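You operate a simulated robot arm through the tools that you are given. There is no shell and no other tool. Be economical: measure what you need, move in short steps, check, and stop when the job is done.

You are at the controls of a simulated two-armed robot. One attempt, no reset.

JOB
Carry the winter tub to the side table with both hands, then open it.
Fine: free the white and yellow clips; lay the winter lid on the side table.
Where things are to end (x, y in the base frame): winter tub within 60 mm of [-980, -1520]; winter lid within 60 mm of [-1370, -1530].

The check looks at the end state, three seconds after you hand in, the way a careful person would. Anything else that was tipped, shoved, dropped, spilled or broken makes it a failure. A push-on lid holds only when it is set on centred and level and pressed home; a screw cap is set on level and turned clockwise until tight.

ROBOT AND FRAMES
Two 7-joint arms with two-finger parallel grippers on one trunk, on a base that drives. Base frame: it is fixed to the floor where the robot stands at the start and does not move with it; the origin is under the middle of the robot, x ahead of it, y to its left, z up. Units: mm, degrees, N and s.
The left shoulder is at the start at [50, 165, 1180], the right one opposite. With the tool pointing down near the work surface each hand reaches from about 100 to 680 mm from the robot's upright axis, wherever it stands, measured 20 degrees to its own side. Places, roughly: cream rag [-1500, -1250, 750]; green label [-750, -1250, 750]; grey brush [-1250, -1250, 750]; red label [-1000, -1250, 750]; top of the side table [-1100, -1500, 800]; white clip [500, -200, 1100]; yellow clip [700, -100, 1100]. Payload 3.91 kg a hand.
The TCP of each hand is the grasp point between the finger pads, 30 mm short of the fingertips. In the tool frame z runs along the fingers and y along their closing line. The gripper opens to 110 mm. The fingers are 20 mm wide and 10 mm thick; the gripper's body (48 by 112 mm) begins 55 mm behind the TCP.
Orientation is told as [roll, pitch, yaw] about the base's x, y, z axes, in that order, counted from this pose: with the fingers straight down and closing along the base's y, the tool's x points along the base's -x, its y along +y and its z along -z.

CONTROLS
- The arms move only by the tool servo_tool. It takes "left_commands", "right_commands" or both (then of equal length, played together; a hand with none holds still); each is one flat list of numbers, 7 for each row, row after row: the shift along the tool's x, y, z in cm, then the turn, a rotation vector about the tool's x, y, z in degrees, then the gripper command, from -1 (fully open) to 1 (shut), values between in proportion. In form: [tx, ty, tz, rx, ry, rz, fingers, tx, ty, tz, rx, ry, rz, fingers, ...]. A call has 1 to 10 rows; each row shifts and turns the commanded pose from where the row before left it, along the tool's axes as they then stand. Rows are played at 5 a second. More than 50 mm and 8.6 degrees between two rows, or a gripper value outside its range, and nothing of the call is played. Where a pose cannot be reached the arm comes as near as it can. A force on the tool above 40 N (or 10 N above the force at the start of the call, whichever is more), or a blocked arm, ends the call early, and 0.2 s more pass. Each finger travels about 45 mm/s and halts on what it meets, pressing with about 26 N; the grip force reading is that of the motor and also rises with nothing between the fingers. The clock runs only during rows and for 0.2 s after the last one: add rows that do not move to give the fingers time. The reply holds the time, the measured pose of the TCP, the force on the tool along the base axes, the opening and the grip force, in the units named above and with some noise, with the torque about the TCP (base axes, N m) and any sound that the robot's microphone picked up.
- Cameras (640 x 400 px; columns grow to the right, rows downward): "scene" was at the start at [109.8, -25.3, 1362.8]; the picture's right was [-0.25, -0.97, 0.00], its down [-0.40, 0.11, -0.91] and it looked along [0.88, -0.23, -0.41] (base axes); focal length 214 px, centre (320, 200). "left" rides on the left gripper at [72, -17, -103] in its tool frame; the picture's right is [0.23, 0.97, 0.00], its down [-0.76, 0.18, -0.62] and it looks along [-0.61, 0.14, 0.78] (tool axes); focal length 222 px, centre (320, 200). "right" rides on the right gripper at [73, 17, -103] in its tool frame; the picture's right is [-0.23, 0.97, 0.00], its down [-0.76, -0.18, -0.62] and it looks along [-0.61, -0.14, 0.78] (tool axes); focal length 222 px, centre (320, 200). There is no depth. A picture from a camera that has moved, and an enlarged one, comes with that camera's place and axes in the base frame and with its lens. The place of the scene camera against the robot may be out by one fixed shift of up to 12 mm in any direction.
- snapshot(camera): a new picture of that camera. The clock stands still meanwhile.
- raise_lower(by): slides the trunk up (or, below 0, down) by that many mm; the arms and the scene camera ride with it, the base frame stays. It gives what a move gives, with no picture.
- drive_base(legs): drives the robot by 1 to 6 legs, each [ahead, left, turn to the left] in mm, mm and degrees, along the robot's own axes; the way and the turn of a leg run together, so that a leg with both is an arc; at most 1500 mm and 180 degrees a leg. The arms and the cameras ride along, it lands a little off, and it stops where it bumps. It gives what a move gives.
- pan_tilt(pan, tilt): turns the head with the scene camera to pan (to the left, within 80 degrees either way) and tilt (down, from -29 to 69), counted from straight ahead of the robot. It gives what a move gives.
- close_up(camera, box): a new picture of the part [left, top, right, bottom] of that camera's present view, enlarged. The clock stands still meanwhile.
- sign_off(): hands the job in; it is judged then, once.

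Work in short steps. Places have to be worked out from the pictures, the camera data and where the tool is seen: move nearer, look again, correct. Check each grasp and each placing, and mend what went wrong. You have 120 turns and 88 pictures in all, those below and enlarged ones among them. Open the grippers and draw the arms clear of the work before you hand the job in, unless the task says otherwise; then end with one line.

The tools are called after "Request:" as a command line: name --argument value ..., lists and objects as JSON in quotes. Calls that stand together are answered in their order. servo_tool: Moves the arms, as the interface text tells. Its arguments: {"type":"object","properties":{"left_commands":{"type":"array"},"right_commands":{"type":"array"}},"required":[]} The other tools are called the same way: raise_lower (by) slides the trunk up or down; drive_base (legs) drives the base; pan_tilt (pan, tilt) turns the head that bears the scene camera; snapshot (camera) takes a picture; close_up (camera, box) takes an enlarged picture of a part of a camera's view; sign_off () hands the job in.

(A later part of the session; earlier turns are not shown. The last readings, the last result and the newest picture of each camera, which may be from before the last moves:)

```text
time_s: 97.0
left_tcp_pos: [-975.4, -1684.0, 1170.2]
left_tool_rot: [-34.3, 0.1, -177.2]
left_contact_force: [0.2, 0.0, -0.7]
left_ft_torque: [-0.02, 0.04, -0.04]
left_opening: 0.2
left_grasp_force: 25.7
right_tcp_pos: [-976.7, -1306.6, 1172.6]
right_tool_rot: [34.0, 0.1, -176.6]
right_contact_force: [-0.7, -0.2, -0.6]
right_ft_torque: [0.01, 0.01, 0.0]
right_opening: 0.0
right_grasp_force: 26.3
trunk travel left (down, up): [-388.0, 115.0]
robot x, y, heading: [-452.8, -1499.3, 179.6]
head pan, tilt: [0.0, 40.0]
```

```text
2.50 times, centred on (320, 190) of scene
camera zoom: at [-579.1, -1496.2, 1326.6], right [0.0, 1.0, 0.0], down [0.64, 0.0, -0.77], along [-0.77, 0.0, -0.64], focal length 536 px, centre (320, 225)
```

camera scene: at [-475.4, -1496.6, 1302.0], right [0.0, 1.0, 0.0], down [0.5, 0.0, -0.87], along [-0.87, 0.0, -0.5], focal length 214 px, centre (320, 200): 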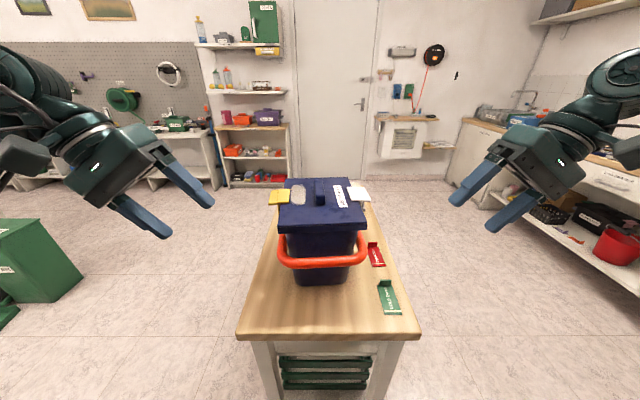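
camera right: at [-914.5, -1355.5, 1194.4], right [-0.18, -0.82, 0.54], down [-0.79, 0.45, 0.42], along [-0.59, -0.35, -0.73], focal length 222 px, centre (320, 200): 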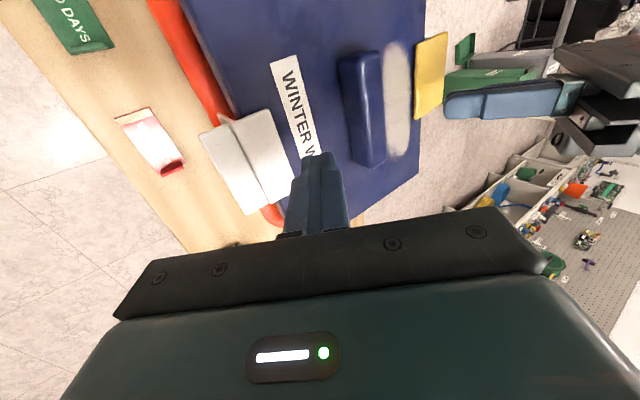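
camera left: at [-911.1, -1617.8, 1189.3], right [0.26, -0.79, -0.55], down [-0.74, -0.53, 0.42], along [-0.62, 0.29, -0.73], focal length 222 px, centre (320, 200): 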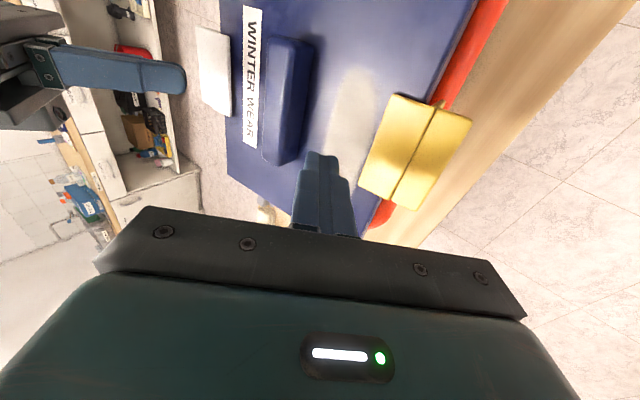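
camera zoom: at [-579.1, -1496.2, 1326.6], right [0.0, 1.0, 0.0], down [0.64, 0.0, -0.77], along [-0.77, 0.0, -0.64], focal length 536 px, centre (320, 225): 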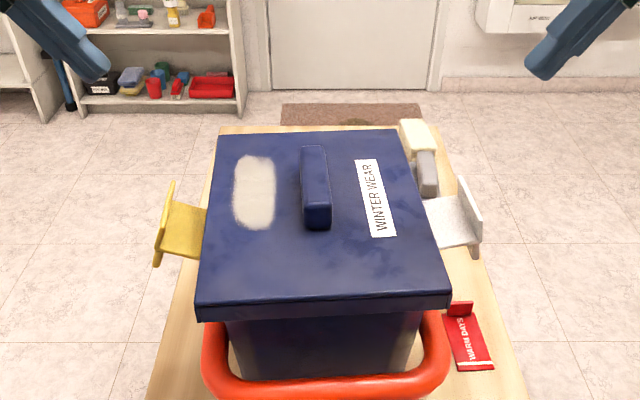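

Both clips stand fully open. For the lid I go back to the front side, where the lid's place is in reach: pull the hands in, back off, and drive round.

Request:
servo_tool --left_commands '[4.5, 0, 0, -7, 0, 0, -1, 4.5, 0, 0, -7, 0, 0, -1, 4.5, 0, 0, -7, 0, 0, -1, 4.5, 0, 0, -7, 0, 0, -1, 0, 0, 0, -6.2, 0, 0, -1]' --right_commands '[4.5, 0, 0, 7, 0, 0, -1, 4.5, 0, 0, 7, 0, 0, -1, 4.5, 0, 0, 7, 0, 0, -1, 4.5, 0, 0, 7, 0, 0, -1, 0, 0, 0, 6.2, 0, 0, -1]'

Request:
drive_base --legs '[[-130, 0, 0], [0, -865, 0], [0, 0, 45], [0, 0, 45], [0, -500, 0]]'

Request:
pan_tilt --pan 0 --tilt 40

Request:
snapshot --camera "scene"

```text
time_s: 98.2
left_tcp_pos: [-795.9, -1675.0, 1171.0]
left_tool_rot: [0.0, 0.0, -177.3]
left_contact_force: [0.0, 0.1, 0.3]
left_ft_torque: [-0.02, 0.0, 0.02]
left_opening: 104.8
left_grasp_force: 0.1
right_tcp_pos: [-797.5, -1296.0, 1173.4]
right_tool_rot: [-0.3, 0.1, -176.7]
right_contact_force: [-0.5, 0.0, -0.8]
right_ft_torque: [-0.01, 0.02, 0.01]
right_opening: 104.5
right_grasp_force: 0.1
trunk travel left (down, up): [-388.0, 115.0]
robot x, y, heading: [-455.6, -1492.8, 179.6]
head pan, tilt: [0.0, 40.0]
```

```text
time_s: 115.6
left_tcp_pos: [-639.1, -970.7, 1170.9]
left_tool_rot: [0.0, 0.0, -87.0]
left_contact_force: [0.2, -0.3, 0.5]
left_ft_torque: [0.01, 0.0, 0.01]
left_opening: 109.8
left_grasp_force: 0.0
right_tcp_pos: [-1019.7, -975.2, 1173.0]
right_tool_rot: [-0.1, 0.1, -86.3]
right_contact_force: [0.0, -0.5, 0.6]
right_ft_torque: [0.01, -0.03, 0.02]
right_opening: 110.0
right_grasp_force: 0.0
trunk travel left (down, up): [-388.0, 115.0]
robot x, y, heading: [-820.0, -635.2, -89.7]
head pan, tilt: [0.0, 40.0]
```

```text
time_s: 116.2
left_tcp_pos: [-639.7, -969.6, 1171.2]
left_tool_rot: [0.0, 0.0, -87.0]
left_contact_force: [0.3, 0.9, 0.2]
left_ft_torque: [0.03, -0.01, -0.01]
left_opening: 110.1
left_grasp_force: 0.3
right_tcp_pos: [-1018.6, -975.0, 1174.3]
right_tool_rot: [-0.3, 0.1, -86.3]
right_contact_force: [0.4, 0.1, 0.5]
right_ft_torque: [-0.01, 0.03, 0.01]
right_opening: 110.0
right_grasp_force: 0.1
trunk travel left (down, up): [-388.0, 115.0]
robot x, y, heading: [-822.9, -633.0, -89.7]
head pan, tilt: [0.0, 40.0]
```

```text
34 pictures are left
camera scene: at [-830.2, -748.1, 1326.6], right [-1.0, 0.0, 0.0], down [0.0, 0.64, -0.77], along [0.0, -0.77, -0.64], focal length 214 px, centre (320, 200)
```

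scene: 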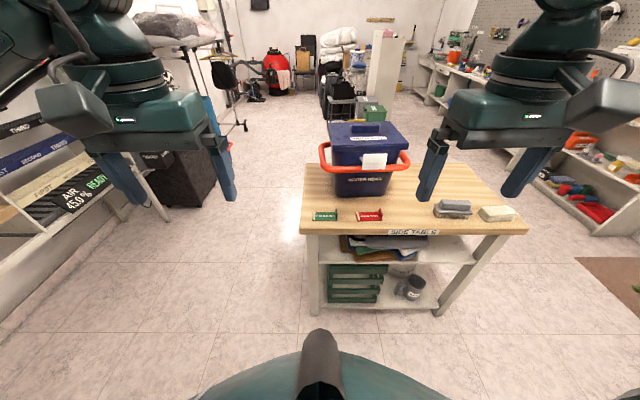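

I turn the right hand about 89° so that it closes across the lid handle's width.

Request:
servo_tool --right_commands '[0, 0, 0, 0, 0, -8.5, -1, 0, 0, 0, 0, 0, -8.5, -1, 0, 0, 0, 0, 0, -8.5, -1, 0, 0, 0, 0, 0, -8.5, -1, 0, 0, 0, 0, 0, -8.5, -1, 0, 0, 0, 0, 0, -8.5, -1, 0, 0, 0, 0, 0, -8.5, -1, 0, 0, 0, 0, 0, -8.5, -1, 0, 0, 0, 0, 0, -8.5, -1, 0, 0, 0, 0, 0, -8.5, -1]'

Request:
servo_tool --right_commands '[0, 0, 0, 0, 0, -3.7, -1, 0, 0, 0, 0, 0, 0, -1]'

```text
time_s: 118.4
left_tcp_pos: [-638.9, -970.3, 1172.9]
left_tool_rot: [0.1, 0.0, -87.0]
left_contact_force: [-0.4, -0.1, 0.1]
left_ft_torque: [0.02, 0.04, -0.01]
left_opening: 110.0
left_grasp_force: 0.1
right_tcp_pos: [-1019.0, -974.3, 1173.6]
right_tool_rot: [0.1, 0.2, -1.1]
right_contact_force: [0.0, -0.9, -0.2]
right_ft_torque: [0.0, 0.01, 0.02]
right_opening: 110.2
right_grasp_force: 0.1
trunk travel left (down, up): [-388.0, 115.0]
robot x, y, heading: [-824.3, -633.3, -89.7]
head pan, tilt: [0.0, 40.0]
```

```text
time_s: 119.0
left_tcp_pos: [-640.1, -969.2, 1171.3]
left_tool_rot: [0.0, 0.0, -87.0]
left_contact_force: [-0.8, -1.6, -0.5]
left_ft_torque: [-0.01, -0.01, -0.02]
left_opening: 110.2
left_grasp_force: 0.1
right_tcp_pos: [-1018.2, -973.9, 1174.5]
right_tool_rot: [0.0, 0.3, 2.5]
right_contact_force: [-0.3, 1.1, -0.7]
right_ft_torque: [-0.02, -0.03, -0.01]
right_opening: 110.1
right_grasp_force: 0.0
trunk travel left (down, up): [-388.0, 115.0]
robot x, y, heading: [-822.4, -631.4, -89.6]
head pan, tilt: [0.0, 40.0]
```

The right hand turned without trouble. I drive ahead 290 mm and bring the right hand above the lid handle at about (-985,-1497).

Request:
drive_base --legs '[[290, 0, 0]]'

Request:
servo_tool --right_commands '[-0.6, -4.5, 0, 0, 0, 0, -1, -0.6, -4.5, 0, 0, 0, 0, -1, -0.6, -4.5, 0, 0, 0, 0, -1, -0.6, -4.5, 0, 0, 0, 0, -1, -0.6, -4.5, 0, 0, 0, 0, -1, 0, 0, 3, 0, 0, 0, -0.5, 0, 0, 0, 0, 0, 0, -0.3]'

Request:
snapshot --camera "right"

Request:
snapshot --camera "scene"

```text
time_s: 121.0
left_tcp_pos: [-638.3, -1254.6, 1170.5]
left_tool_rot: [0.0, 0.0, -87.0]
left_contact_force: [-0.7, 0.0, 1.0]
left_ft_torque: [0.03, -0.02, 0.0]
left_opening: 109.8
left_grasp_force: 0.1
right_tcp_pos: [-1016.5, -1259.7, 1173.9]
right_tool_rot: [0.1, 0.3, 2.3]
right_contact_force: [-1.3, 0.1, -0.6]
right_ft_torque: [0.0, 0.0, -0.03]
right_opening: 109.9
right_grasp_force: 0.1
trunk travel left (down, up): [-388.0, 115.0]
robot x, y, heading: [-820.7, -919.8, -89.7]
head pan, tilt: [0.0, 40.0]
```

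```text
time_s: 122.6
left_tcp_pos: [-638.2, -1254.6, 1171.5]
left_tool_rot: [0.0, 0.0, -87.1]
left_contact_force: [0.5, 0.5, 0.2]
left_ft_torque: [-0.01, 0.02, -0.02]
left_opening: 110.0
left_grasp_force: 0.0
right_tcp_pos: [-1000.7, -1424.1, 1135.8]
right_tool_rot: [0.1, 0.2, 2.4]
right_contact_force: [-0.7, -0.2, 0.6]
right_ft_torque: [-0.03, 0.0, -0.03]
right_opening: 71.2
right_grasp_force: 0.1
right hand out of reach, approached as far as the arm can: row 4, 5
trunk travel left (down, up): [-388.0, 115.0]
robot x, y, heading: [-823.4, -915.2, -90.0]
head pan, tilt: [0.0, 40.0]
```

```text
33 pictures are left
camera right: at [-1073.0, -1409.8, 1240.5], right [0.19, 0.98, 0.0], down [0.77, -0.15, 0.62], along [0.61, -0.11, -0.78], focal length 222 px, centre (320, 200)
```

right: 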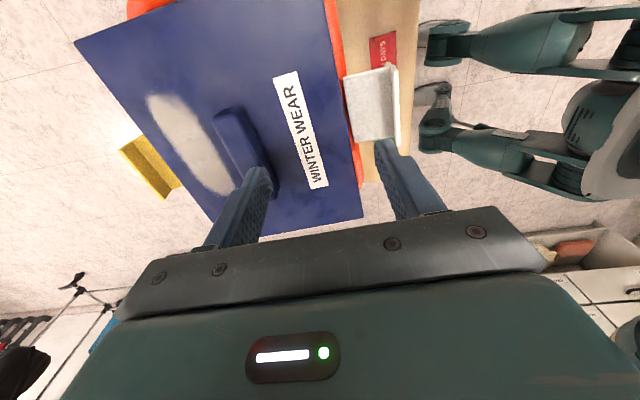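

```text
32 pictures are left
camera scene: at [-829.5, -1033.5, 1326.5], right [-1.0, 0.0, 0.0], down [0.0, 0.64, -0.77], along [0.0, -0.77, -0.64], focal length 214 px, centre (320, 200)
```

scene: 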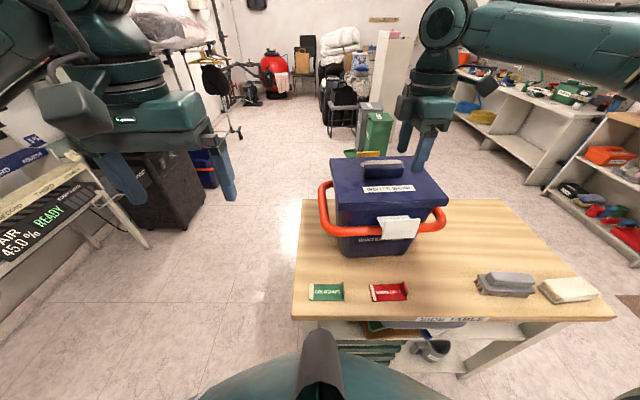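

The right arm is short of reach at this height. I raise the trunk 100 mm and come down onto the handle from there.

Request:
raise_lower --by 100

Request:
servo_tool --right_commands '[-0.32, -0.5, 3.65, 0, 0, 0, -0.3, -0.32, -1.5, 3.65, 0, 0, 0, -0.3, -0.32, -2.7, 3.65, 0, 0, 0, -0.3, -0.32, -2.76, 3.65, 0, 0, 0, -0.3, 0, 0, 0, 0, 0, 0, -0.3]'

Request:
snapshot --camera "right"

```text
time_s: 123.9
left_tcp_pos: [-639.6, -1254.5, 1271.8]
left_tool_rot: [-0.1, 0.1, -87.0]
left_contact_force: [0.5, -0.1, -0.8]
left_ft_torque: [0.06, -0.02, -0.01]
left_opening: 109.9
left_grasp_force: 0.1
right_tcp_pos: [-1000.1, -1422.5, 1235.9]
right_tool_rot: [0.2, 0.2, 2.4]
right_contact_force: [0.1, -0.8, -0.2]
right_ft_torque: [0.03, 0.02, 0.0]
right_opening: 71.3
right_grasp_force: 0.0
trunk travel left (down, up): [-488.0, 15.0]
robot x, y, heading: [-817.4, -917.2, -89.6]
head pan, tilt: [0.0, 40.0]
```

```text
time_s: 125.1
left_tcp_pos: [-638.8, -1253.8, 1271.7]
left_tool_rot: [-0.1, 0.1, -87.0]
left_contact_force: [-0.2, 0.2, -0.9]
left_ft_torque: [0.0, 0.01, 0.02]
left_opening: 110.0
left_grasp_force: 0.0
right_tcp_pos: [-1026.1, -1448.6, 1102.8]
right_tool_rot: [0.0, 0.2, 2.4]
right_contact_force: [-0.2, 0.2, 0.3]
right_ft_torque: [0.04, -0.04, -0.01]
right_opening: 71.6
right_grasp_force: 0.1
right hand out of reach, approached as far as the arm can: row 2, 3, 4
trunk travel left (down, up): [-488.0, 15.0]
robot x, y, heading: [-820.7, -918.1, -89.9]
head pan, tilt: [0.0, 40.0]
```

```text
31 pictures are left
camera right: at [-1098.5, -1434.7, 1206.9], right [0.19, 0.98, 0.0], down [0.77, -0.15, 0.62], along [0.61, -0.12, -0.78], focal length 222 px, centre (320, 200)
```

right: 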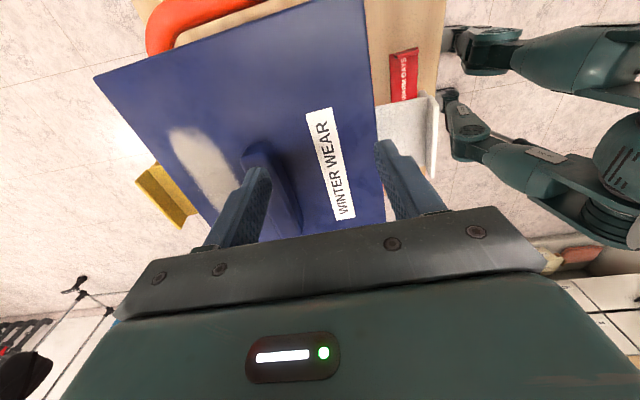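

Reach is worse with this wrist turn. The handle is only about 90 mm long, so I turn the hand back and grip the handle by its ends instead.

Request:
servo_tool --right_commands '[0, 0, -4, 0, 0, 8.5, -1, 0, 1, -2, 0, 0, 8.5, -1, 0, 0, 0, 0, 0, 8.5, -1, 0, 0, 0, 0, 0, 8.5, -1, 0, 0, 0, 0, 0, 8.5, -1, 0, 0, 0, 0, 0, 8.5, -1, 0, 0, 0, 0, 0, 8.5, -1, 0, 0, 0, 0, 0, 8.5, -1, 0, 0, 0, 0, 0, 8.5, -1, 0, 0, 0, 0, 0, 8.5, -1]'

Request:
servo_tool --right_commands '[0, 0, 0, 0, 0, 5, -1, 0, 0, 0, 0, 0, 0, -1]'

Request:
close_up --camera "scene" --box '[310, 130, 470, 250]'

Request:
snapshot --camera "right"

```text
time_s: 127.3
left_tcp_pos: [-639.6, -1253.4, 1271.0]
left_tool_rot: [0.1, -0.1, -87.0]
left_contact_force: [-0.1, -0.4, -0.8]
left_ft_torque: [0.03, 0.01, 0.02]
left_opening: 110.1
left_grasp_force: 0.1
right_tcp_pos: [-1024.2, -1437.4, 1162.7]
right_tool_rot: [-0.2, 0.1, -82.7]
right_contact_force: [0.1, 1.3, 0.2]
right_ft_torque: [-0.01, -0.01, -0.01]
right_opening: 109.9
right_grasp_force: 0.0
trunk travel left (down, up): [-488.0, 15.0]
robot x, y, heading: [-821.8, -915.9, -89.9]
head pan, tilt: [0.0, 40.0]
```

```text
time_s: 127.9
left_tcp_pos: [-639.4, -1254.8, 1271.7]
left_tool_rot: [0.0, 0.0, -87.0]
left_contact_force: [-1.3, -0.2, 0.2]
left_ft_torque: [-0.03, 0.01, 0.0]
left_opening: 109.8
left_grasp_force: 0.1
right_tcp_pos: [-1024.9, -1436.9, 1162.8]
right_tool_rot: [-0.3, 0.1, -87.7]
right_contact_force: [-0.4, 0.3, 0.5]
right_ft_torque: [0.0, -0.03, -0.02]
right_opening: 110.2
right_grasp_force: 0.0
trunk travel left (down, up): [-488.0, 15.0]
robot x, y, heading: [-821.5, -918.7, -89.9]
head pan, tilt: [0.0, 40.0]
```

```text
3.33 times, centred on (390, 190) of scene
camera zoom: at [-829.3, -1032.9, 1426.6], right [-1.0, 0.0, 0.0], down [0.0, 0.64, -0.77], along [0.0, -0.77, -0.64], focal length 715 px, centre (87, 233)
```

zoom: 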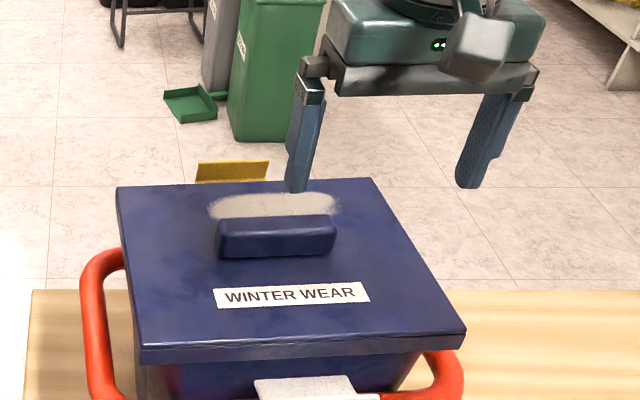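

```text
29 pictures are left
camera right: at [-1010.0, -1364.7, 1266.5], right [0.98, -0.19, 0.0], down [-0.14, -0.77, 0.62], along [-0.12, -0.61, -0.78], focal length 222 px, centre (320, 200)
```

right: 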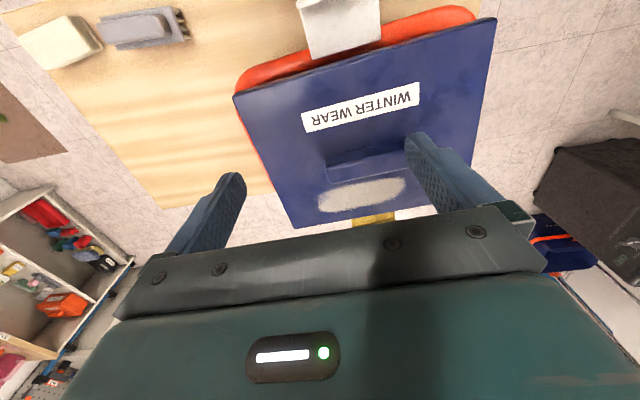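

The handle is about 99 mm long, too snug for the 110 mm opening. I try the other wrist turn (+90°) so the hand closes across the handle's width.

Request:
servo_tool --right_commands '[0, 0, 0, 0, 0, 8.5, -1, 0, 0, 0, 0, 0, 8.5, -1, 0, 0, 0, 0, 0, 8.5, -1, 0, 0, 0, 0, 0, 8.5, -1, 0, 0, 0, 0, 0, 8.5, -1, 0, 0, 0, 0, 0, 8.5, -1, 0, 0, 0, 0, 0, 8.5, -1, 0, 0, 0, 0, 0, 8.5, -1, 0, 0, 0, 0, 0, 8.5, -0.5, 0, 0, 0, 0, 0, 8.5, -0.2]'

Request:
servo_tool --right_commands '[0, 0, 0, 0, 0, 5, -0.2, 3.5, 2.0, 0, 0, 0, 0, -0.2, 0, 2.0, 0, 0, 0, 0, -0.2, 0, 1.5, 0, 0, 0, 0, -0.2, 0, 0, 2.5, 0, 0, 0, -0.2, 0, 0, 0, 0, 0, 0, -0.2]'

```text
time_s: 130.1
left_tcp_pos: [-637.7, -1254.5, 1270.6]
left_tool_rot: [0.0, 0.0, -87.1]
left_contact_force: [-0.3, -0.2, 0.2]
left_ft_torque: [-0.01, 0.0, 0.01]
left_opening: 110.0
left_grasp_force: 0.0
right_tcp_pos: [-1024.4, -1437.1, 1162.2]
right_tool_rot: [-0.2, -0.2, -172.6]
right_contact_force: [-0.5, -0.4, -0.7]
right_ft_torque: [0.0, -0.01, -0.02]
right_opening: 66.0
right_grasp_force: 0.0
trunk travel left (down, up): [-488.0, 15.0]
robot x, y, heading: [-820.7, -912.7, -89.7]
head pan, tilt: [0.0, 40.0]
```

```text
time_s: 131.5
left_tcp_pos: [-638.6, -1254.7, 1271.2]
left_tool_rot: [0.0, 0.0, -87.0]
left_contact_force: [-0.4, -0.3, 0.7]
left_ft_torque: [-0.07, 0.01, 0.02]
left_opening: 110.1
left_grasp_force: 0.0
right_tcp_pos: [-1022.1, -1454.7, 1140.3]
right_tool_rot: [0.0, -0.3, -177.7]
right_contact_force: [-0.4, -0.4, -0.3]
right_ft_torque: [0.0, 0.02, -0.01]
right_opening: 66.0
right_grasp_force: 0.1
right hand out of reach, approached as far as the arm can: row 2, 3, 4
trunk travel left (down, up): [-488.0, 15.0]
robot x, y, heading: [-818.9, -920.4, -89.8]
head pan, tilt: [0.0, 40.0]
```

Same limit so far, but it should ease lower down. I descend 50 mm first and then move out over the handle.

Request:
servo_tool --right_commands '[0, 0, 2.5, 0, 0, 0, -0.2, 0, 0, 2.3, 0, 0, 0, -0.2, 1, 1.48, 0, 0, 0, 0, -0.2, 1, 1.48, 0, 0, 0, 0, -0.2, 1, 1.48, 0, 0, 0, 0, -0.2, 0, 0, 0, 0, 0, 0, -0.2]'

```text
time_s: 132.9
left_tcp_pos: [-639.0, -1255.0, 1270.4]
left_tool_rot: [0.0, -0.1, -87.0]
left_contact_force: [-0.3, -0.3, 0.3]
left_ft_torque: [-0.02, -0.02, 0.01]
left_opening: 110.0
left_grasp_force: 0.1
right_tcp_pos: [-1029.2, -1448.8, 1100.0]
right_tool_rot: [0.0, -0.2, -177.6]
right_contact_force: [0.1, -0.3, 0.1]
right_ft_torque: [-0.02, -0.02, 0.0]
right_opening: 66.1
right_grasp_force: 0.0
right hand out of reach, approached as far as the arm can: row 1, 2, 3, 4, 5
trunk travel left (down, up): [-488.0, 15.0]
robot x, y, heading: [-821.2, -916.1, -90.2]
head pan, tilt: [0.0, 40.0]
```

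Turning the wrist sideways costs about 100 mm of reach, so I return to the straight wrist and will grip the handle ends (99 mm in a 110 mm opening), aligning by camera.

Request:
servo_tool --right_commands '[0, 0, -4, 0, 0, -8.5, -1, 0, 0, 0, 0, 0, -8.5, -1, 0, 0, 0, 0, 0, -8.5, -1, 0, 0, 0, 0, 0, -8.5, -1, 0, 0, 0, 0, 0, -8.5, -1, 0, 0, 0, 0, 0, -8.5, -1, 0, 0, 0, 0, 0, -8.5, -1, 0, 0, 0, 0, 0, -8.5, -1, 0, 0, 0, 0, 0, -8.5, -1, 0, 0, 0, 0, 0, -8.5, -1]'

Request:
servo_tool --right_commands '[0, 0, 0, 0, 0, -5, -1, -2.0, 1.3, 0, 0, 0, 0, -1, -2.0, 1.3, 0, 0, 0, 0, -1, -1.0, 1.1, 0, 0, 0, 0, -1, 0, 0, 0, 0, 0, 0, -1]'

Request:
snapshot --camera "right"

```text
time_s: 135.1
left_tcp_pos: [-639.1, -1254.3, 1270.9]
left_tool_rot: [0.1, -0.1, -86.9]
left_contact_force: [-0.7, -1.0, -0.4]
left_ft_torque: [0.02, 0.0, -0.02]
left_opening: 110.0
left_grasp_force: 0.1
right_tcp_pos: [-1027.8, -1448.8, 1140.5]
right_tool_rot: [-0.3, 0.1, -92.4]
right_contact_force: [-1.0, 0.9, 0.2]
right_ft_torque: [-0.01, 0.02, -0.01]
right_opening: 109.9
right_grasp_force: 0.0
trunk travel left (down, up): [-488.0, 15.0]
robot x, y, heading: [-821.9, -916.2, -89.7]
head pan, tilt: [0.0, 40.0]
```

```text
time_s: 136.3
left_tcp_pos: [-638.3, -1255.0, 1271.4]
left_tool_rot: [0.0, 0.0, -87.0]
left_contact_force: [1.5, 0.8, 0.4]
left_ft_torque: [-0.01, 0.03, -0.01]
left_opening: 110.2
left_grasp_force: 0.0
right_tcp_pos: [-1022.0, -1453.9, 1143.0]
right_tool_rot: [-0.2, 0.0, -87.7]
right_contact_force: [0.4, -0.5, 0.4]
right_ft_torque: [0.0, -0.02, 0.0]
right_opening: 110.0
right_grasp_force: 0.0
right hand out of reach, approached as far as the arm can: row 2, 3, 4
trunk travel left (down, up): [-488.0, 15.0]
robot x, y, heading: [-819.3, -916.2, -89.7]
head pan, tilt: [0.0, 40.0]
```

```text
28 pictures are left
camera right: at [-1007.6, -1381.6, 1247.4], right [0.98, -0.19, 0.0], down [-0.14, -0.77, 0.62], along [-0.12, -0.61, -0.78], focal length 222 px, centre (320, 200)
```

right: 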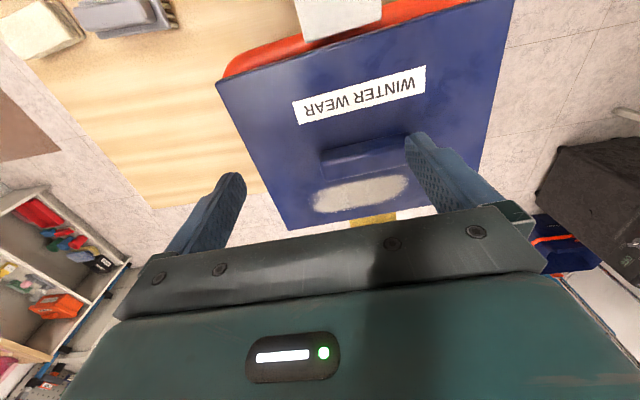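

The straight wrist stops at the same place, so this right-arm posture looks stuck. I retract the arm towards its home pose and extend again to see if the reach recovers.

Request:
servo_tool --right_commands '[5, 0, -1, 0, 0, 0, -1, 5, 0, -1, 0, 0, 0, -1, 5, 0, -1, 0, 0, 0, -1, 3, 0, -1, 0, 0, 0, -1, 0, 0, 0, 0, 0, 0, -1, -5, 0, 1, 0, 0, 0, -1, -5, 0, 1, 0, 0, 0, -1, -5, 0, 1, 0, 0, 0, -1, -5, 0, 1, 0, 0, 0, -1, -2.5, 0, 0, 0, 0, 0, -1]'

Request:
snapshot --camera "scene"

```text
refused: row 1 steps farther than a row can; nothing moved
```

```text
27 pictures are left
camera scene: at [-829.3, -1032.8, 1426.6], right [-1.0, 0.0, 0.0], down [0.0, 0.64, -0.77], along [0.0, -0.77, -0.64], focal length 214 px, centre (320, 200)
```

scene: 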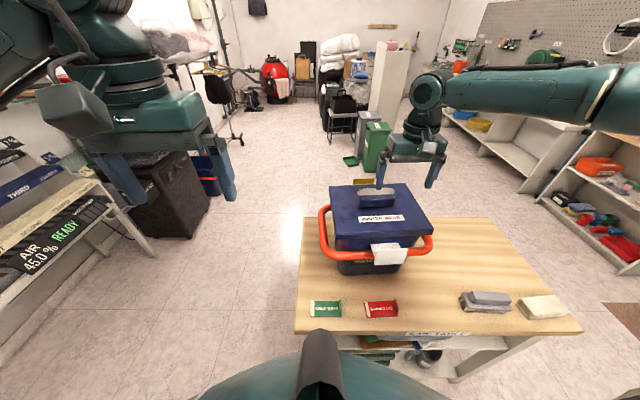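

The forearm comes in from far right with the elbow out, so the arm reaches better further to its own side. I drive the base 150 mm left and lower the trunk a little.

Request:
drive_base --legs '[[0, 150, 0]]'

Request:
raise_lower --by -40

Request:
servo_tool --right_commands '[-1.1, -3, 0, 0, 0, 0, -1, -1.1, -3, 0, 0, 0, 0, -1, -1.1, -3, 0, 0, 0, 0, -1, -0.6, -2.8, 0, 0, 0, 0, -1, 0, 0, 0, 0, 0, 0, -1]'

Request:
snapshot --camera "right"

```text
time_s: 138.3
left_tcp_pos: [-488.6, -1254.3, 1270.8]
left_tool_rot: [0.0, 0.0, -87.1]
left_contact_force: [0.3, 0.8, -0.5]
left_ft_torque: [-0.02, 0.02, -0.01]
left_opening: 110.2
left_grasp_force: 0.1
right_tcp_pos: [-871.7, -1452.9, 1143.8]
right_tool_rot: [-0.2, 0.1, -87.7]
right_contact_force: [0.4, 0.0, 0.2]
right_ft_torque: [0.01, -0.02, -0.01]
right_opening: 110.1
right_grasp_force: 0.0
trunk travel left (down, up): [-488.0, 15.0]
robot x, y, heading: [-665.4, -919.4, -89.7]
head pan, tilt: [0.0, 40.0]
```

```text
time_s: 139.1
left_tcp_pos: [-488.6, -1255.4, 1231.7]
left_tool_rot: [-0.1, 0.0, -87.1]
left_contact_force: [0.0, -0.2, -0.6]
left_ft_torque: [0.02, 0.0, 0.01]
left_opening: 109.9
left_grasp_force: 0.0
right_tcp_pos: [-872.9, -1451.6, 1103.4]
right_tool_rot: [-0.2, 0.0, -87.7]
right_contact_force: [-0.3, 0.2, 0.2]
right_ft_torque: [0.01, -0.04, 0.0]
right_opening: 110.2
right_grasp_force: 0.0
trunk travel left (down, up): [-448.0, 55.0]
robot x, y, heading: [-669.3, -919.0, -89.9]
head pan, tilt: [0.0, 40.0]
```

```text
time_s: 140.3
left_tcp_pos: [-488.2, -1255.1, 1230.0]
left_tool_rot: [-0.1, 0.0, -87.1]
left_contact_force: [-0.3, 0.1, -0.2]
left_ft_torque: [-0.01, 0.03, 0.03]
left_opening: 109.8
left_grasp_force: 0.0
right_tcp_pos: [-989.5, -1496.8, 1102.4]
right_tool_rot: [-0.1, 0.0, -87.8]
right_contact_force: [0.0, 0.5, 0.3]
right_ft_torque: [0.0, 0.02, -0.02]
right_opening: 109.9
right_grasp_force: 0.1
trunk travel left (down, up): [-448.0, 55.0]
robot x, y, heading: [-675.1, -919.9, -90.0]
head pan, tilt: [0.0, 40.0]
```

```text
26 pictures are left
camera right: at [-974.7, -1424.5, 1207.7], right [0.98, -0.19, 0.0], down [-0.14, -0.77, 0.62], along [-0.12, -0.61, -0.78], focal length 222 px, centre (320, 200)
```

right: 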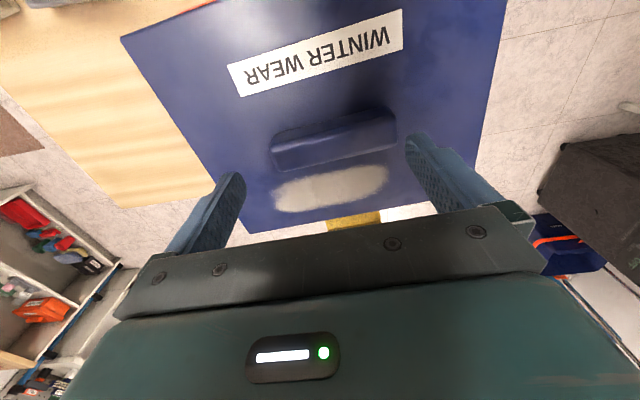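

Now the hand hangs over the handle. By the wrist view the handle is centred at about (-979,-1495) and 93 mm long. I shift 10 mm, lower a bit and check again.

Request:
servo_tool --right_commands '[0, 1.0, 0.7, 0, 0, -1, -1, 0, 0, 0.7, 0, 0, 0, -1, 0, 0, 0, 0, 0, 0, -1]'

Request:
close_up --camera "right" --box '[180, 60, 460, 240]'

Request:
close_up --camera "scene" --box '[350, 90, 530, 230]'

```text
time_s: 141.1
left_tcp_pos: [-488.8, -1253.9, 1232.1]
left_tool_rot: [-0.1, 0.0, -87.2]
left_contact_force: [0.7, 0.1, 0.1]
left_ft_torque: [0.03, 0.04, -0.02]
left_opening: 110.1
left_grasp_force: 0.0
right_tcp_pos: [-979.8, -1496.3, 1089.7]
right_tool_rot: [-0.2, 0.1, -86.8]
right_contact_force: [0.2, -0.1, -0.2]
right_ft_torque: [-0.01, 0.0, 0.01]
right_opening: 109.8
right_grasp_force: 0.0
trunk travel left (down, up): [-448.0, 55.0]
robot x, y, heading: [-671.4, -920.1, -89.7]
head pan, tilt: [0.0, 40.0]
```

```text
2.22 times, centred on (320, 150) of right
camera zoom: at [-965.6, -1424.2, 1193.8], right [0.99, -0.17, 0.0], down [-0.13, -0.77, 0.62], along [-0.11, -0.61, -0.78], focal length 494 px, centre (320, 311)
```

zoom: 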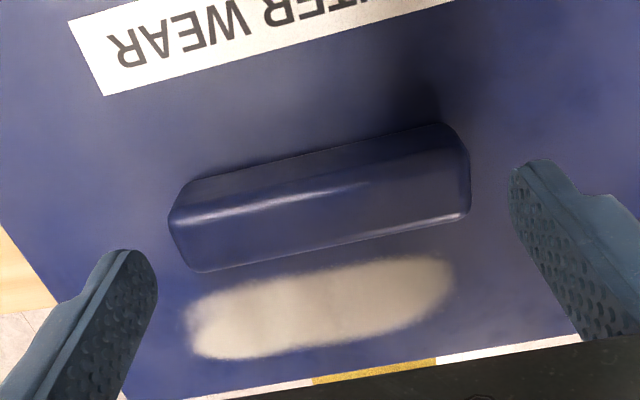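

```text
2.86 times, centred on (440, 160) of scene
camera zoom: at [-679.0, -1032.5, 1386.6], right [-1.0, 0.0, 0.0], down [0.0, 0.64, -0.77], along [0.0, -0.77, -0.64], focal length 613 px, centre (-23, 314)
```

zoom: 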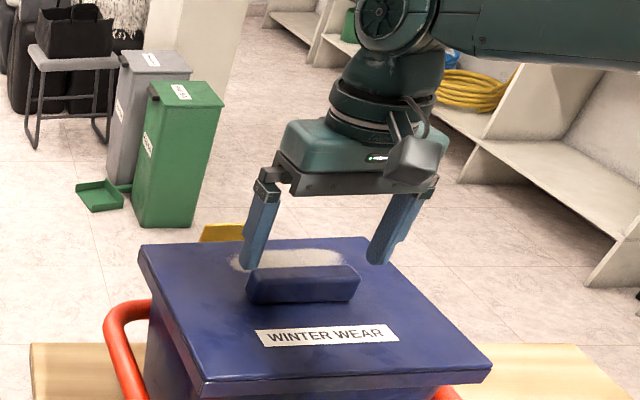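

The handle is centred between the fingers (x≈-979.5) with margin on both sides. I lower 33 mm in steps.

Request:
servo_tool --right_commands '[-0.3, 0, 0.8, 0, 0, 0, -1, 0, 0, 0.8, 0, 0, 0, -1, 0, 0, 0.8, 0, 0, 0, -1, 0, 0, 0.8, 0, 0, 0, -1, 0, 0, 0, 0, 0, 0, -1]'

Request:
close_up --camera "right" --box '[180, 60, 460, 240]'

```text
time_s: 142.3
left_tcp_pos: [-488.9, -1253.6, 1231.4]
left_tool_rot: [0.1, 0.1, -87.1]
left_contact_force: [-0.6, -0.5, -0.6]
left_ft_torque: [-0.05, -0.03, 0.01]
left_opening: 109.9
left_grasp_force: 0.0
right_tcp_pos: [-980.0, -1498.7, 1057.5]
right_tool_rot: [-0.1, -0.1, -86.6]
right_contact_force: [0.4, 0.0, 0.7]
right_ft_torque: [0.02, -0.05, -0.01]
right_opening: 109.9
right_grasp_force: 0.0
trunk travel left (down, up): [-448.0, 55.0]
robot x, y, heading: [-668.7, -915.1, -89.6]
head pan, tilt: [0.0, 40.0]
```

```text
2.22 times, centred on (320, 150) of right
camera zoom: at [-966.0, -1425.6, 1162.0], right [0.99, -0.17, 0.0], down [-0.13, -0.77, 0.63], along [-0.11, -0.62, -0.78], focal length 494 px, centre (320, 311)
```

zoom: 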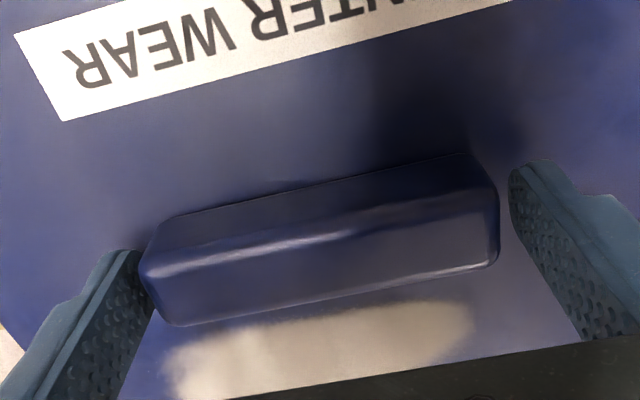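

No contact, and the fingers straddle the handle ends. I close the gripper.

Request:
servo_tool --right_commands '[0, 0, 0, 0, 0, 0, -0.7, 0, 0, 0, 0, 0, 0, -0.4, 0, 0, 0, 0, 0, 0, 0, 0, 0, 0, 0, 0, 0, 0.5, 0, 0, 0, 0, 0, 0, 1, 0, 0, 0, 0, 0, 0, 1]'

```text
time_s: 143.7
left_tcp_pos: [-489.6, -1254.2, 1231.2]
left_tool_rot: [0.0, 0.0, -87.1]
left_contact_force: [0.1, 0.1, 0.7]
left_ft_torque: [-0.01, 0.03, -0.01]
left_opening: 110.0
left_grasp_force: 0.0
right_tcp_pos: [-978.6, -1498.7, 1058.6]
right_tool_rot: [-0.2, -0.1, -86.7]
right_contact_force: [0.2, 0.1, 0.3]
right_ft_torque: [0.0, 0.05, 0.16]
right_opening: 99.7
right_grasp_force: 25.8
trunk travel left (down, up): [-448.0, 55.0]
robot x, y, heading: [-670.6, -915.2, -90.0]
head pan, tilt: [0.0, 40.0]
```

Gripped at 99.7 mm. I lift gently with the trunk to see whether the lid comes free.

Request:
raise_lower --by 15

Request:
raise_lower --by 40

Request:
snapshot --camera "scene"

```text
time_s: 144.4
left_tcp_pos: [-489.3, -1253.9, 1245.5]
left_tool_rot: [0.0, -0.1, -87.1]
left_contact_force: [0.0, 0.2, -0.2]
left_ft_torque: [0.02, -0.03, -0.01]
left_opening: 110.0
left_grasp_force: 0.1
right_tcp_pos: [-979.3, -1497.5, 1073.2]
right_tool_rot: [-0.2, -0.1, -86.7]
right_contact_force: [-0.1, 1.4, -2.1]
right_ft_torque: [0.16, -0.05, 0.18]
right_opening: 99.7
right_grasp_force: 25.9
trunk travel left (down, up): [-463.0, 40.0]
robot x, y, heading: [-670.9, -917.0, -89.6]
head pan, tilt: [0.0, 40.0]
```

```text
time_s: 145.2
left_tcp_pos: [-488.4, -1254.6, 1286.6]
left_tool_rot: [0.0, 0.0, -87.1]
left_contact_force: [0.3, 0.6, 0.7]
left_ft_torque: [-0.04, 0.07, 0.03]
left_opening: 110.4
left_grasp_force: 0.1
right_tcp_pos: [-978.6, -1499.0, 1112.3]
right_tool_rot: [-0.3, -0.1, -86.7]
right_contact_force: [0.1, -0.2, -2.0]
right_ft_torque: [-0.03, 0.01, 0.0]
right_opening: 99.6
right_grasp_force: 26.0
trunk travel left (down, up): [-503.0, 0.0]
robot x, y, heading: [-671.9, -917.2, -89.9]
head pan, tilt: [0.0, 40.0]
```

```text
22 pictures are left
camera scene: at [-679.3, -1033.0, 1441.6], right [-1.0, 0.0, 0.0], down [0.0, 0.64, -0.77], along [0.0, -0.77, -0.64], focal length 214 px, centre (320, 200)
```

scene: 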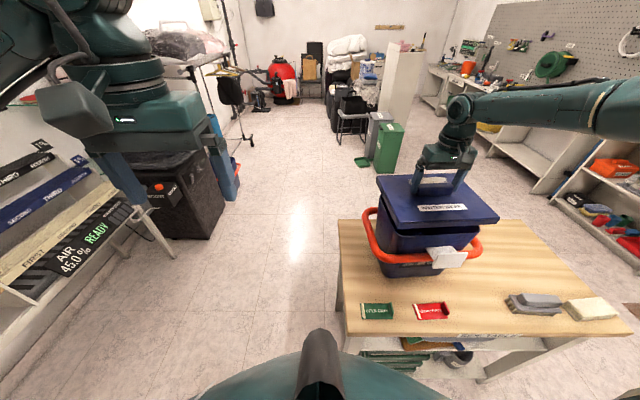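

The lid is free (about 2 N) and clear of the tub. I raise it slightly more and drive 390 mm to the right.

Request:
servo_tool --right_commands '[0, 0, -1, 0, 0, 0, 1, 0, 0, -1, 0, 0, 0, 1]'

Request:
drive_base --legs '[[0, -390, 0]]'

Request:
snapshot --camera "scene"

```text
time_s: 145.8
left_tcp_pos: [-488.6, -1253.2, 1286.6]
left_tool_rot: [0.0, 0.0, -87.1]
left_contact_force: [-0.1, -0.8, 0.4]
left_ft_torque: [-0.01, 0.03, -0.01]
left_opening: 110.2
left_grasp_force: 0.1
right_tcp_pos: [-979.5, -1499.0, 1134.0]
right_tool_rot: [-0.2, -0.1, -86.8]
right_contact_force: [0.2, 1.4, -2.2]
right_ft_torque: [0.02, 0.0, 0.02]
right_opening: 99.6
right_grasp_force: 25.5
trunk travel left (down, up): [-503.0, 0.0]
robot x, y, heading: [-669.6, -915.6, -89.8]
head pan, tilt: [0.0, 40.0]
```

```text
time_s: 149.8
left_tcp_pos: [-877.8, -1255.3, 1286.0]
left_tool_rot: [0.0, -0.1, -87.0]
left_contact_force: [-0.9, 0.0, -0.1]
left_ft_torque: [-0.01, 0.0, -0.02]
left_opening: 110.1
left_grasp_force: 0.0
right_tcp_pos: [-1366.9, -1500.2, 1132.6]
right_tool_rot: [-0.3, -0.1, -86.6]
right_contact_force: [-1.0, 0.4, -1.7]
right_ft_torque: [0.02, -0.02, 0.03]
right_opening: 99.5
right_grasp_force: 25.8
trunk travel left (down, up): [-503.0, 0.0]
robot x, y, heading: [-1062.6, -916.0, -89.8]
head pan, tilt: [0.0, 40.0]
```

```text
21 pictures are left
camera scene: at [-1068.9, -1033.8, 1441.6], right [-1.0, 0.0, 0.0], down [0.0, 0.64, -0.77], along [0.0, -0.77, -0.64], focal length 214 px, centre (320, 200)
```

scene: 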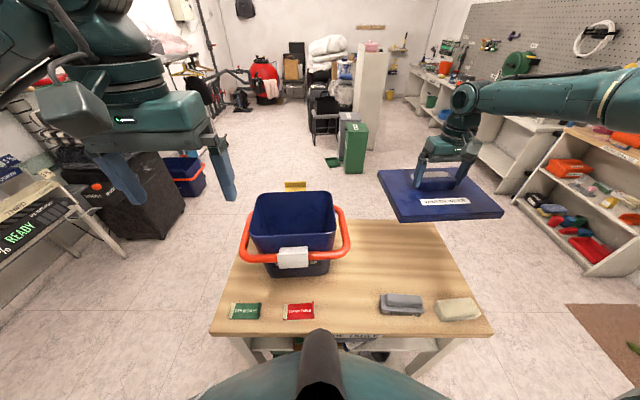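

The lid hangs at (-1367,-1500), clear of everything. I pull the left hand back for safety, go 20 mm ahead, and lower 200 mm with the trunk.

Request:
servo_tool --left_commands '[4.5, 0, 0, 0, 0, 0, -1, 4.5, 0, 0, 0, 0, 0, -1, 3, 0, 0, 0, 0, 0, -1]'

Request:
drive_base --legs '[[18, 0, 0]]'

Request:
raise_lower --by -220

Request:
snapshot --camera "scene"

```text
time_s: 150.6
left_tcp_pos: [-884.2, -1135.4, 1286.0]
left_tool_rot: [0.0, -0.1, -86.9]
left_contact_force: [-0.1, -0.4, -0.4]
left_ft_torque: [-0.01, 0.03, 0.0]
left_opening: 109.7
left_grasp_force: 0.0
right_tcp_pos: [-1368.1, -1500.2, 1135.1]
right_tool_rot: [-0.2, 0.0, -86.5]
right_contact_force: [0.7, 0.1, -2.8]
right_ft_torque: [0.02, -0.02, -0.01]
right_opening: 99.6
right_grasp_force: 26.1
trunk travel left (down, up): [-503.0, 0.0]
robot x, y, heading: [-1062.9, -915.0, -89.7]
head pan, tilt: [0.0, 40.0]
```

```text
time_s: 151.3
left_tcp_pos: [-883.7, -1153.6, 1286.1]
left_tool_rot: [0.0, 0.0, -87.0]
left_contact_force: [-0.3, -1.0, -0.5]
left_ft_torque: [0.02, 0.0, 0.01]
left_opening: 110.2
left_grasp_force: 0.0
right_tcp_pos: [-1368.7, -1517.5, 1134.0]
right_tool_rot: [-0.1, -0.1, -86.5]
right_contact_force: [0.5, 0.2, -1.4]
right_ft_torque: [0.03, 0.0, 0.02]
right_opening: 99.6
right_grasp_force: 25.8
trunk travel left (down, up): [-503.0, 0.0]
robot x, y, heading: [-1057.9, -938.2, -89.8]
head pan, tilt: [0.0, 40.0]
```

```text
time_s: 153.7
left_tcp_pos: [-884.3, -1153.3, 1066.7]
left_tool_rot: [0.0, 0.0, -87.0]
left_contact_force: [-0.3, 0.1, 0.4]
left_ft_torque: [0.0, 0.0, -0.02]
left_opening: 109.8
left_grasp_force: 0.1
right_tcp_pos: [-1368.9, -1516.9, 913.6]
right_tool_rot: [-0.2, -0.1, -86.6]
right_contact_force: [0.4, 0.2, -1.5]
right_ft_torque: [-0.01, 0.02, 0.01]
right_opening: 99.6
right_grasp_force: 26.3
trunk travel left (down, up): [-283.0, 220.0]
robot x, y, heading: [-1058.1, -937.6, -89.8]
head pan, tilt: [0.0, 40.0]
```

```text
20 pictures are left
camera scene: at [-1068.7, -1051.5, 1221.6], right [-1.0, 0.0, 0.0], down [0.0, 0.64, -0.77], along [0.0, -0.77, -0.64], focal length 214 px, centre (320, 200)
```

scene: 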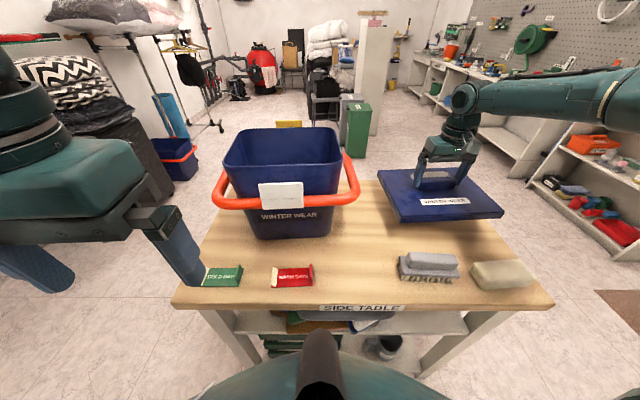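

The lid is just above its place. I lower in small steps and watch for the table.

Request:
raise_lower --by -30

Request:
raise_lower --by -12

Request:
raise_lower --by -8

```text
time_s: 154.4
left_tcp_pos: [-883.8, -1153.8, 1037.2]
left_tool_rot: [0.1, 0.0, -87.0]
left_contact_force: [-0.2, 1.4, 0.4]
left_ft_torque: [0.02, 0.04, 0.01]
left_opening: 109.8
left_grasp_force: 0.0
right_tcp_pos: [-1368.4, -1518.1, 883.8]
right_tool_rot: [-0.2, 0.0, -86.6]
right_contact_force: [-0.7, 0.1, -2.3]
right_ft_torque: [0.02, 0.04, -0.01]
right_opening: 99.7
right_grasp_force: 25.9
trunk travel left (down, up): [-253.0, 250.0]
robot x, y, heading: [-1061.4, -934.3, -89.9]
head pan, tilt: [0.0, 40.0]
```

```text
time_s: 155.0
left_tcp_pos: [-883.6, -1153.3, 1023.3]
left_tool_rot: [-0.1, 0.0, -87.0]
left_contact_force: [-0.3, 0.2, 0.0]
left_ft_torque: [0.01, -0.01, 0.01]
left_opening: 109.8
left_grasp_force: 0.0
right_tcp_pos: [-1368.5, -1516.3, 871.0]
right_tool_rot: [-0.2, -0.2, -86.7]
right_contact_force: [-0.9, -0.2, -2.5]
right_ft_torque: [0.01, 0.01, 0.0]
right_opening: 99.8
right_grasp_force: 26.3
trunk travel left (down, up): [-241.0, 262.0]
robot x, y, heading: [-1061.5, -938.9, -89.8]
head pan, tilt: [0.0, 40.0]
```

```text
time_s: 155.6
left_tcp_pos: [-882.8, -1152.8, 1015.9]
left_tool_rot: [0.0, 0.0, -87.0]
left_contact_force: [-0.4, 1.0, -0.4]
left_ft_torque: [-0.03, -0.01, 0.01]
left_opening: 110.0
left_grasp_force: 0.1
right_tcp_pos: [-1367.8, -1517.0, 864.6]
right_tool_rot: [-0.3, -0.2, -86.7]
right_contact_force: [-0.5, 0.4, -1.5]
right_ft_torque: [-0.04, -0.03, -0.01]
right_opening: 99.4
right_grasp_force: 26.2
trunk travel left (down, up): [-233.0, 270.0]
robot x, y, heading: [-1060.3, -933.6, -89.7]
head pan, tilt: [0.0, 40.0]
```

Request:
raise_lower --by -6

Request:
raise_lower --by -6

```text
time_s: 156.2
left_tcp_pos: [-884.0, -1153.3, 1010.7]
left_tool_rot: [0.1, 0.0, -87.0]
left_contact_force: [0.6, 0.1, 1.0]
left_ft_torque: [-0.01, 0.01, 0.0]
left_opening: 110.4
left_grasp_force: 0.1
right_tcp_pos: [-1368.2, -1517.4, 856.8]
right_tool_rot: [-0.3, -0.2, -86.6]
right_contact_force: [0.5, 1.2, -3.3]
right_ft_torque: [0.03, 0.03, 0.02]
right_opening: 99.5
right_grasp_force: 26.2
trunk travel left (down, up): [-227.0, 276.0]
robot x, y, heading: [-1061.0, -935.8, -89.9]
head pan, tilt: [0.0, 40.0]
```

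```text
time_s: 156.7
left_tcp_pos: [-883.9, -1152.9, 1004.5]
left_tool_rot: [0.1, 0.0, -87.0]
left_contact_force: [-1.1, -0.3, 0.5]
left_ft_torque: [0.01, 0.0, 0.03]
left_opening: 110.0
left_grasp_force: 0.1
right_tcp_pos: [-1367.4, -1516.6, 851.7]
right_tool_rot: [-0.3, -0.1, -86.5]
right_contact_force: [0.8, -0.3, -2.7]
right_ft_torque: [0.0, 0.0, 0.02]
right_opening: 99.8
right_grasp_force: 26.8
trunk travel left (down, up): [-221.0, 282.0]
robot x, y, heading: [-1060.5, -934.8, -89.9]
head pan, tilt: [0.0, 40.0]
```

Still no contact. I check the gap with an enlarged view and go on.

Request:
close_up --camera "scene" --box '[360, 120, 540, 260]'

Request:
raise_lower --by -5

Request:
raise_lower --by -5

```text
2.86 times, centred on (450, 190) of scene
camera zoom: at [-1068.7, -1051.4, 1159.6], right [-1.0, 0.0, 0.0], down [0.0, 0.64, -0.77], along [0.0, -0.77, -0.64], focal length 613 px, centre (-51, 229)
```

zoom: 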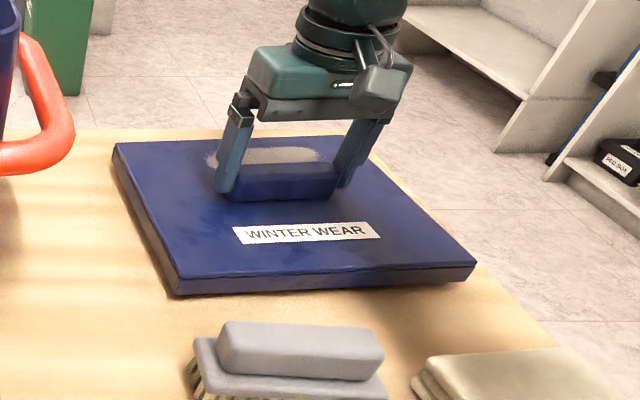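

```text
time_s: 157.2
left_tcp_pos: [-883.9, -1153.4, 999.8]
left_tool_rot: [0.1, 0.0, -87.0]
left_contact_force: [0.3, -0.1, -0.1]
left_ft_torque: [0.03, -0.03, -0.01]
left_opening: 109.9
left_grasp_force: 0.1
right_tcp_pos: [-1368.7, -1516.4, 846.4]
right_tool_rot: [-0.2, -0.1, -86.6]
right_contact_force: [-0.4, 0.4, -2.1]
right_ft_torque: [0.01, -0.02, 0.0]
right_opening: 99.5
right_grasp_force: 25.9
trunk travel left (down, up): [-216.0, 287.0]
robot x, y, heading: [-1061.7, -932.6, -89.9]
head pan, tilt: [0.0, 40.0]
```

```text
time_s: 157.8
left_tcp_pos: [-884.4, -1153.3, 994.4]
left_tool_rot: [-0.1, 0.0, -87.1]
left_contact_force: [0.0, -0.4, 0.0]
left_ft_torque: [-0.01, 0.0, 0.01]
left_opening: 109.7
left_grasp_force: 0.1
right_tcp_pos: [-1368.6, -1518.8, 841.0]
right_tool_rot: [-0.2, -0.1, -86.7]
right_contact_force: [-1.5, 0.7, -2.3]
right_ft_torque: [-0.01, 0.0, 0.0]
right_opening: 99.8
right_grasp_force: 25.9
trunk travel left (down, up): [-211.0, 292.0]
robot x, y, heading: [-1058.0, -938.8, -89.6]
head pan, tilt: [0.0, 40.0]
```

Request:
raise_lower --by -4

Request:
raise_lower --by -4

Request:
close_up --camera "scene" --box '[360, 100, 540, 240]'

```text
time_s: 158.3
left_tcp_pos: [-882.7, -1151.9, 990.8]
left_tool_rot: [-0.1, -0.1, -87.0]
left_contact_force: [-0.3, 0.2, 0.1]
left_ft_torque: [0.0, 0.0, -0.01]
left_opening: 110.2
left_grasp_force: 0.1
right_tcp_pos: [-1367.8, -1517.5, 841.8]
right_tool_rot: [-0.2, -0.3, -86.6]
right_contact_force: [-4.0, -0.9, 16.8]
right_ft_torque: [0.58, -0.12, 0.37]
right_opening: 99.7
right_grasp_force: 26.3
trunk travel left (down, up): [-207.0, 296.0]
robot x, y, heading: [-1058.9, -934.5, -89.7]
head pan, tilt: [0.0, 40.0]
```

```text
time_s: 158.8
left_tcp_pos: [-883.1, -1151.3, 987.1]
left_tool_rot: [-0.2, -0.2, -87.0]
left_contact_force: [-0.1, 0.2, -0.6]
left_ft_torque: [0.0, -0.01, -0.01]
left_opening: 110.0
left_grasp_force: 0.1
right_tcp_pos: [-1368.0, -1516.8, 839.1]
right_tool_rot: [-0.3, -0.7, -86.7]
right_contact_force: [-6.5, -0.7, 28.2]
right_ft_torque: [-0.02, 0.36, 0.25]
right_opening: 99.7
right_grasp_force: 25.6
trunk travel left (down, up): [-203.0, 300.0]
robot x, y, heading: [-1059.0, -931.4, -89.7]
head pan, tilt: [0.0, 40.0]
```

```text
2.86 times, centred on (450, 170) of scene
camera zoom: at [-1067.9, -1049.1, 1142.1], right [-1.0, 0.0, 0.0], down [0.0, 0.64, -0.77], along [0.0, -0.77, -0.64], focal length 613 px, centre (-51, 286)
```

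zoom: 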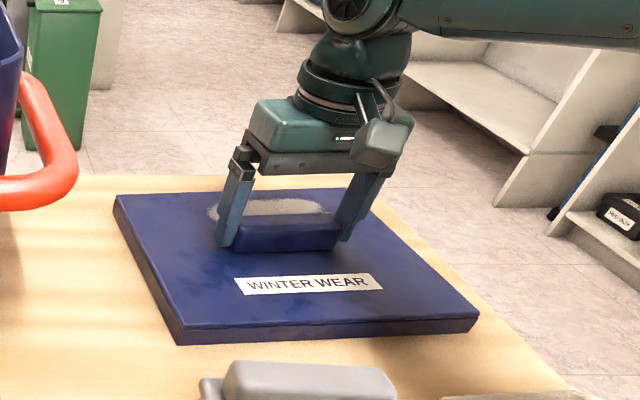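

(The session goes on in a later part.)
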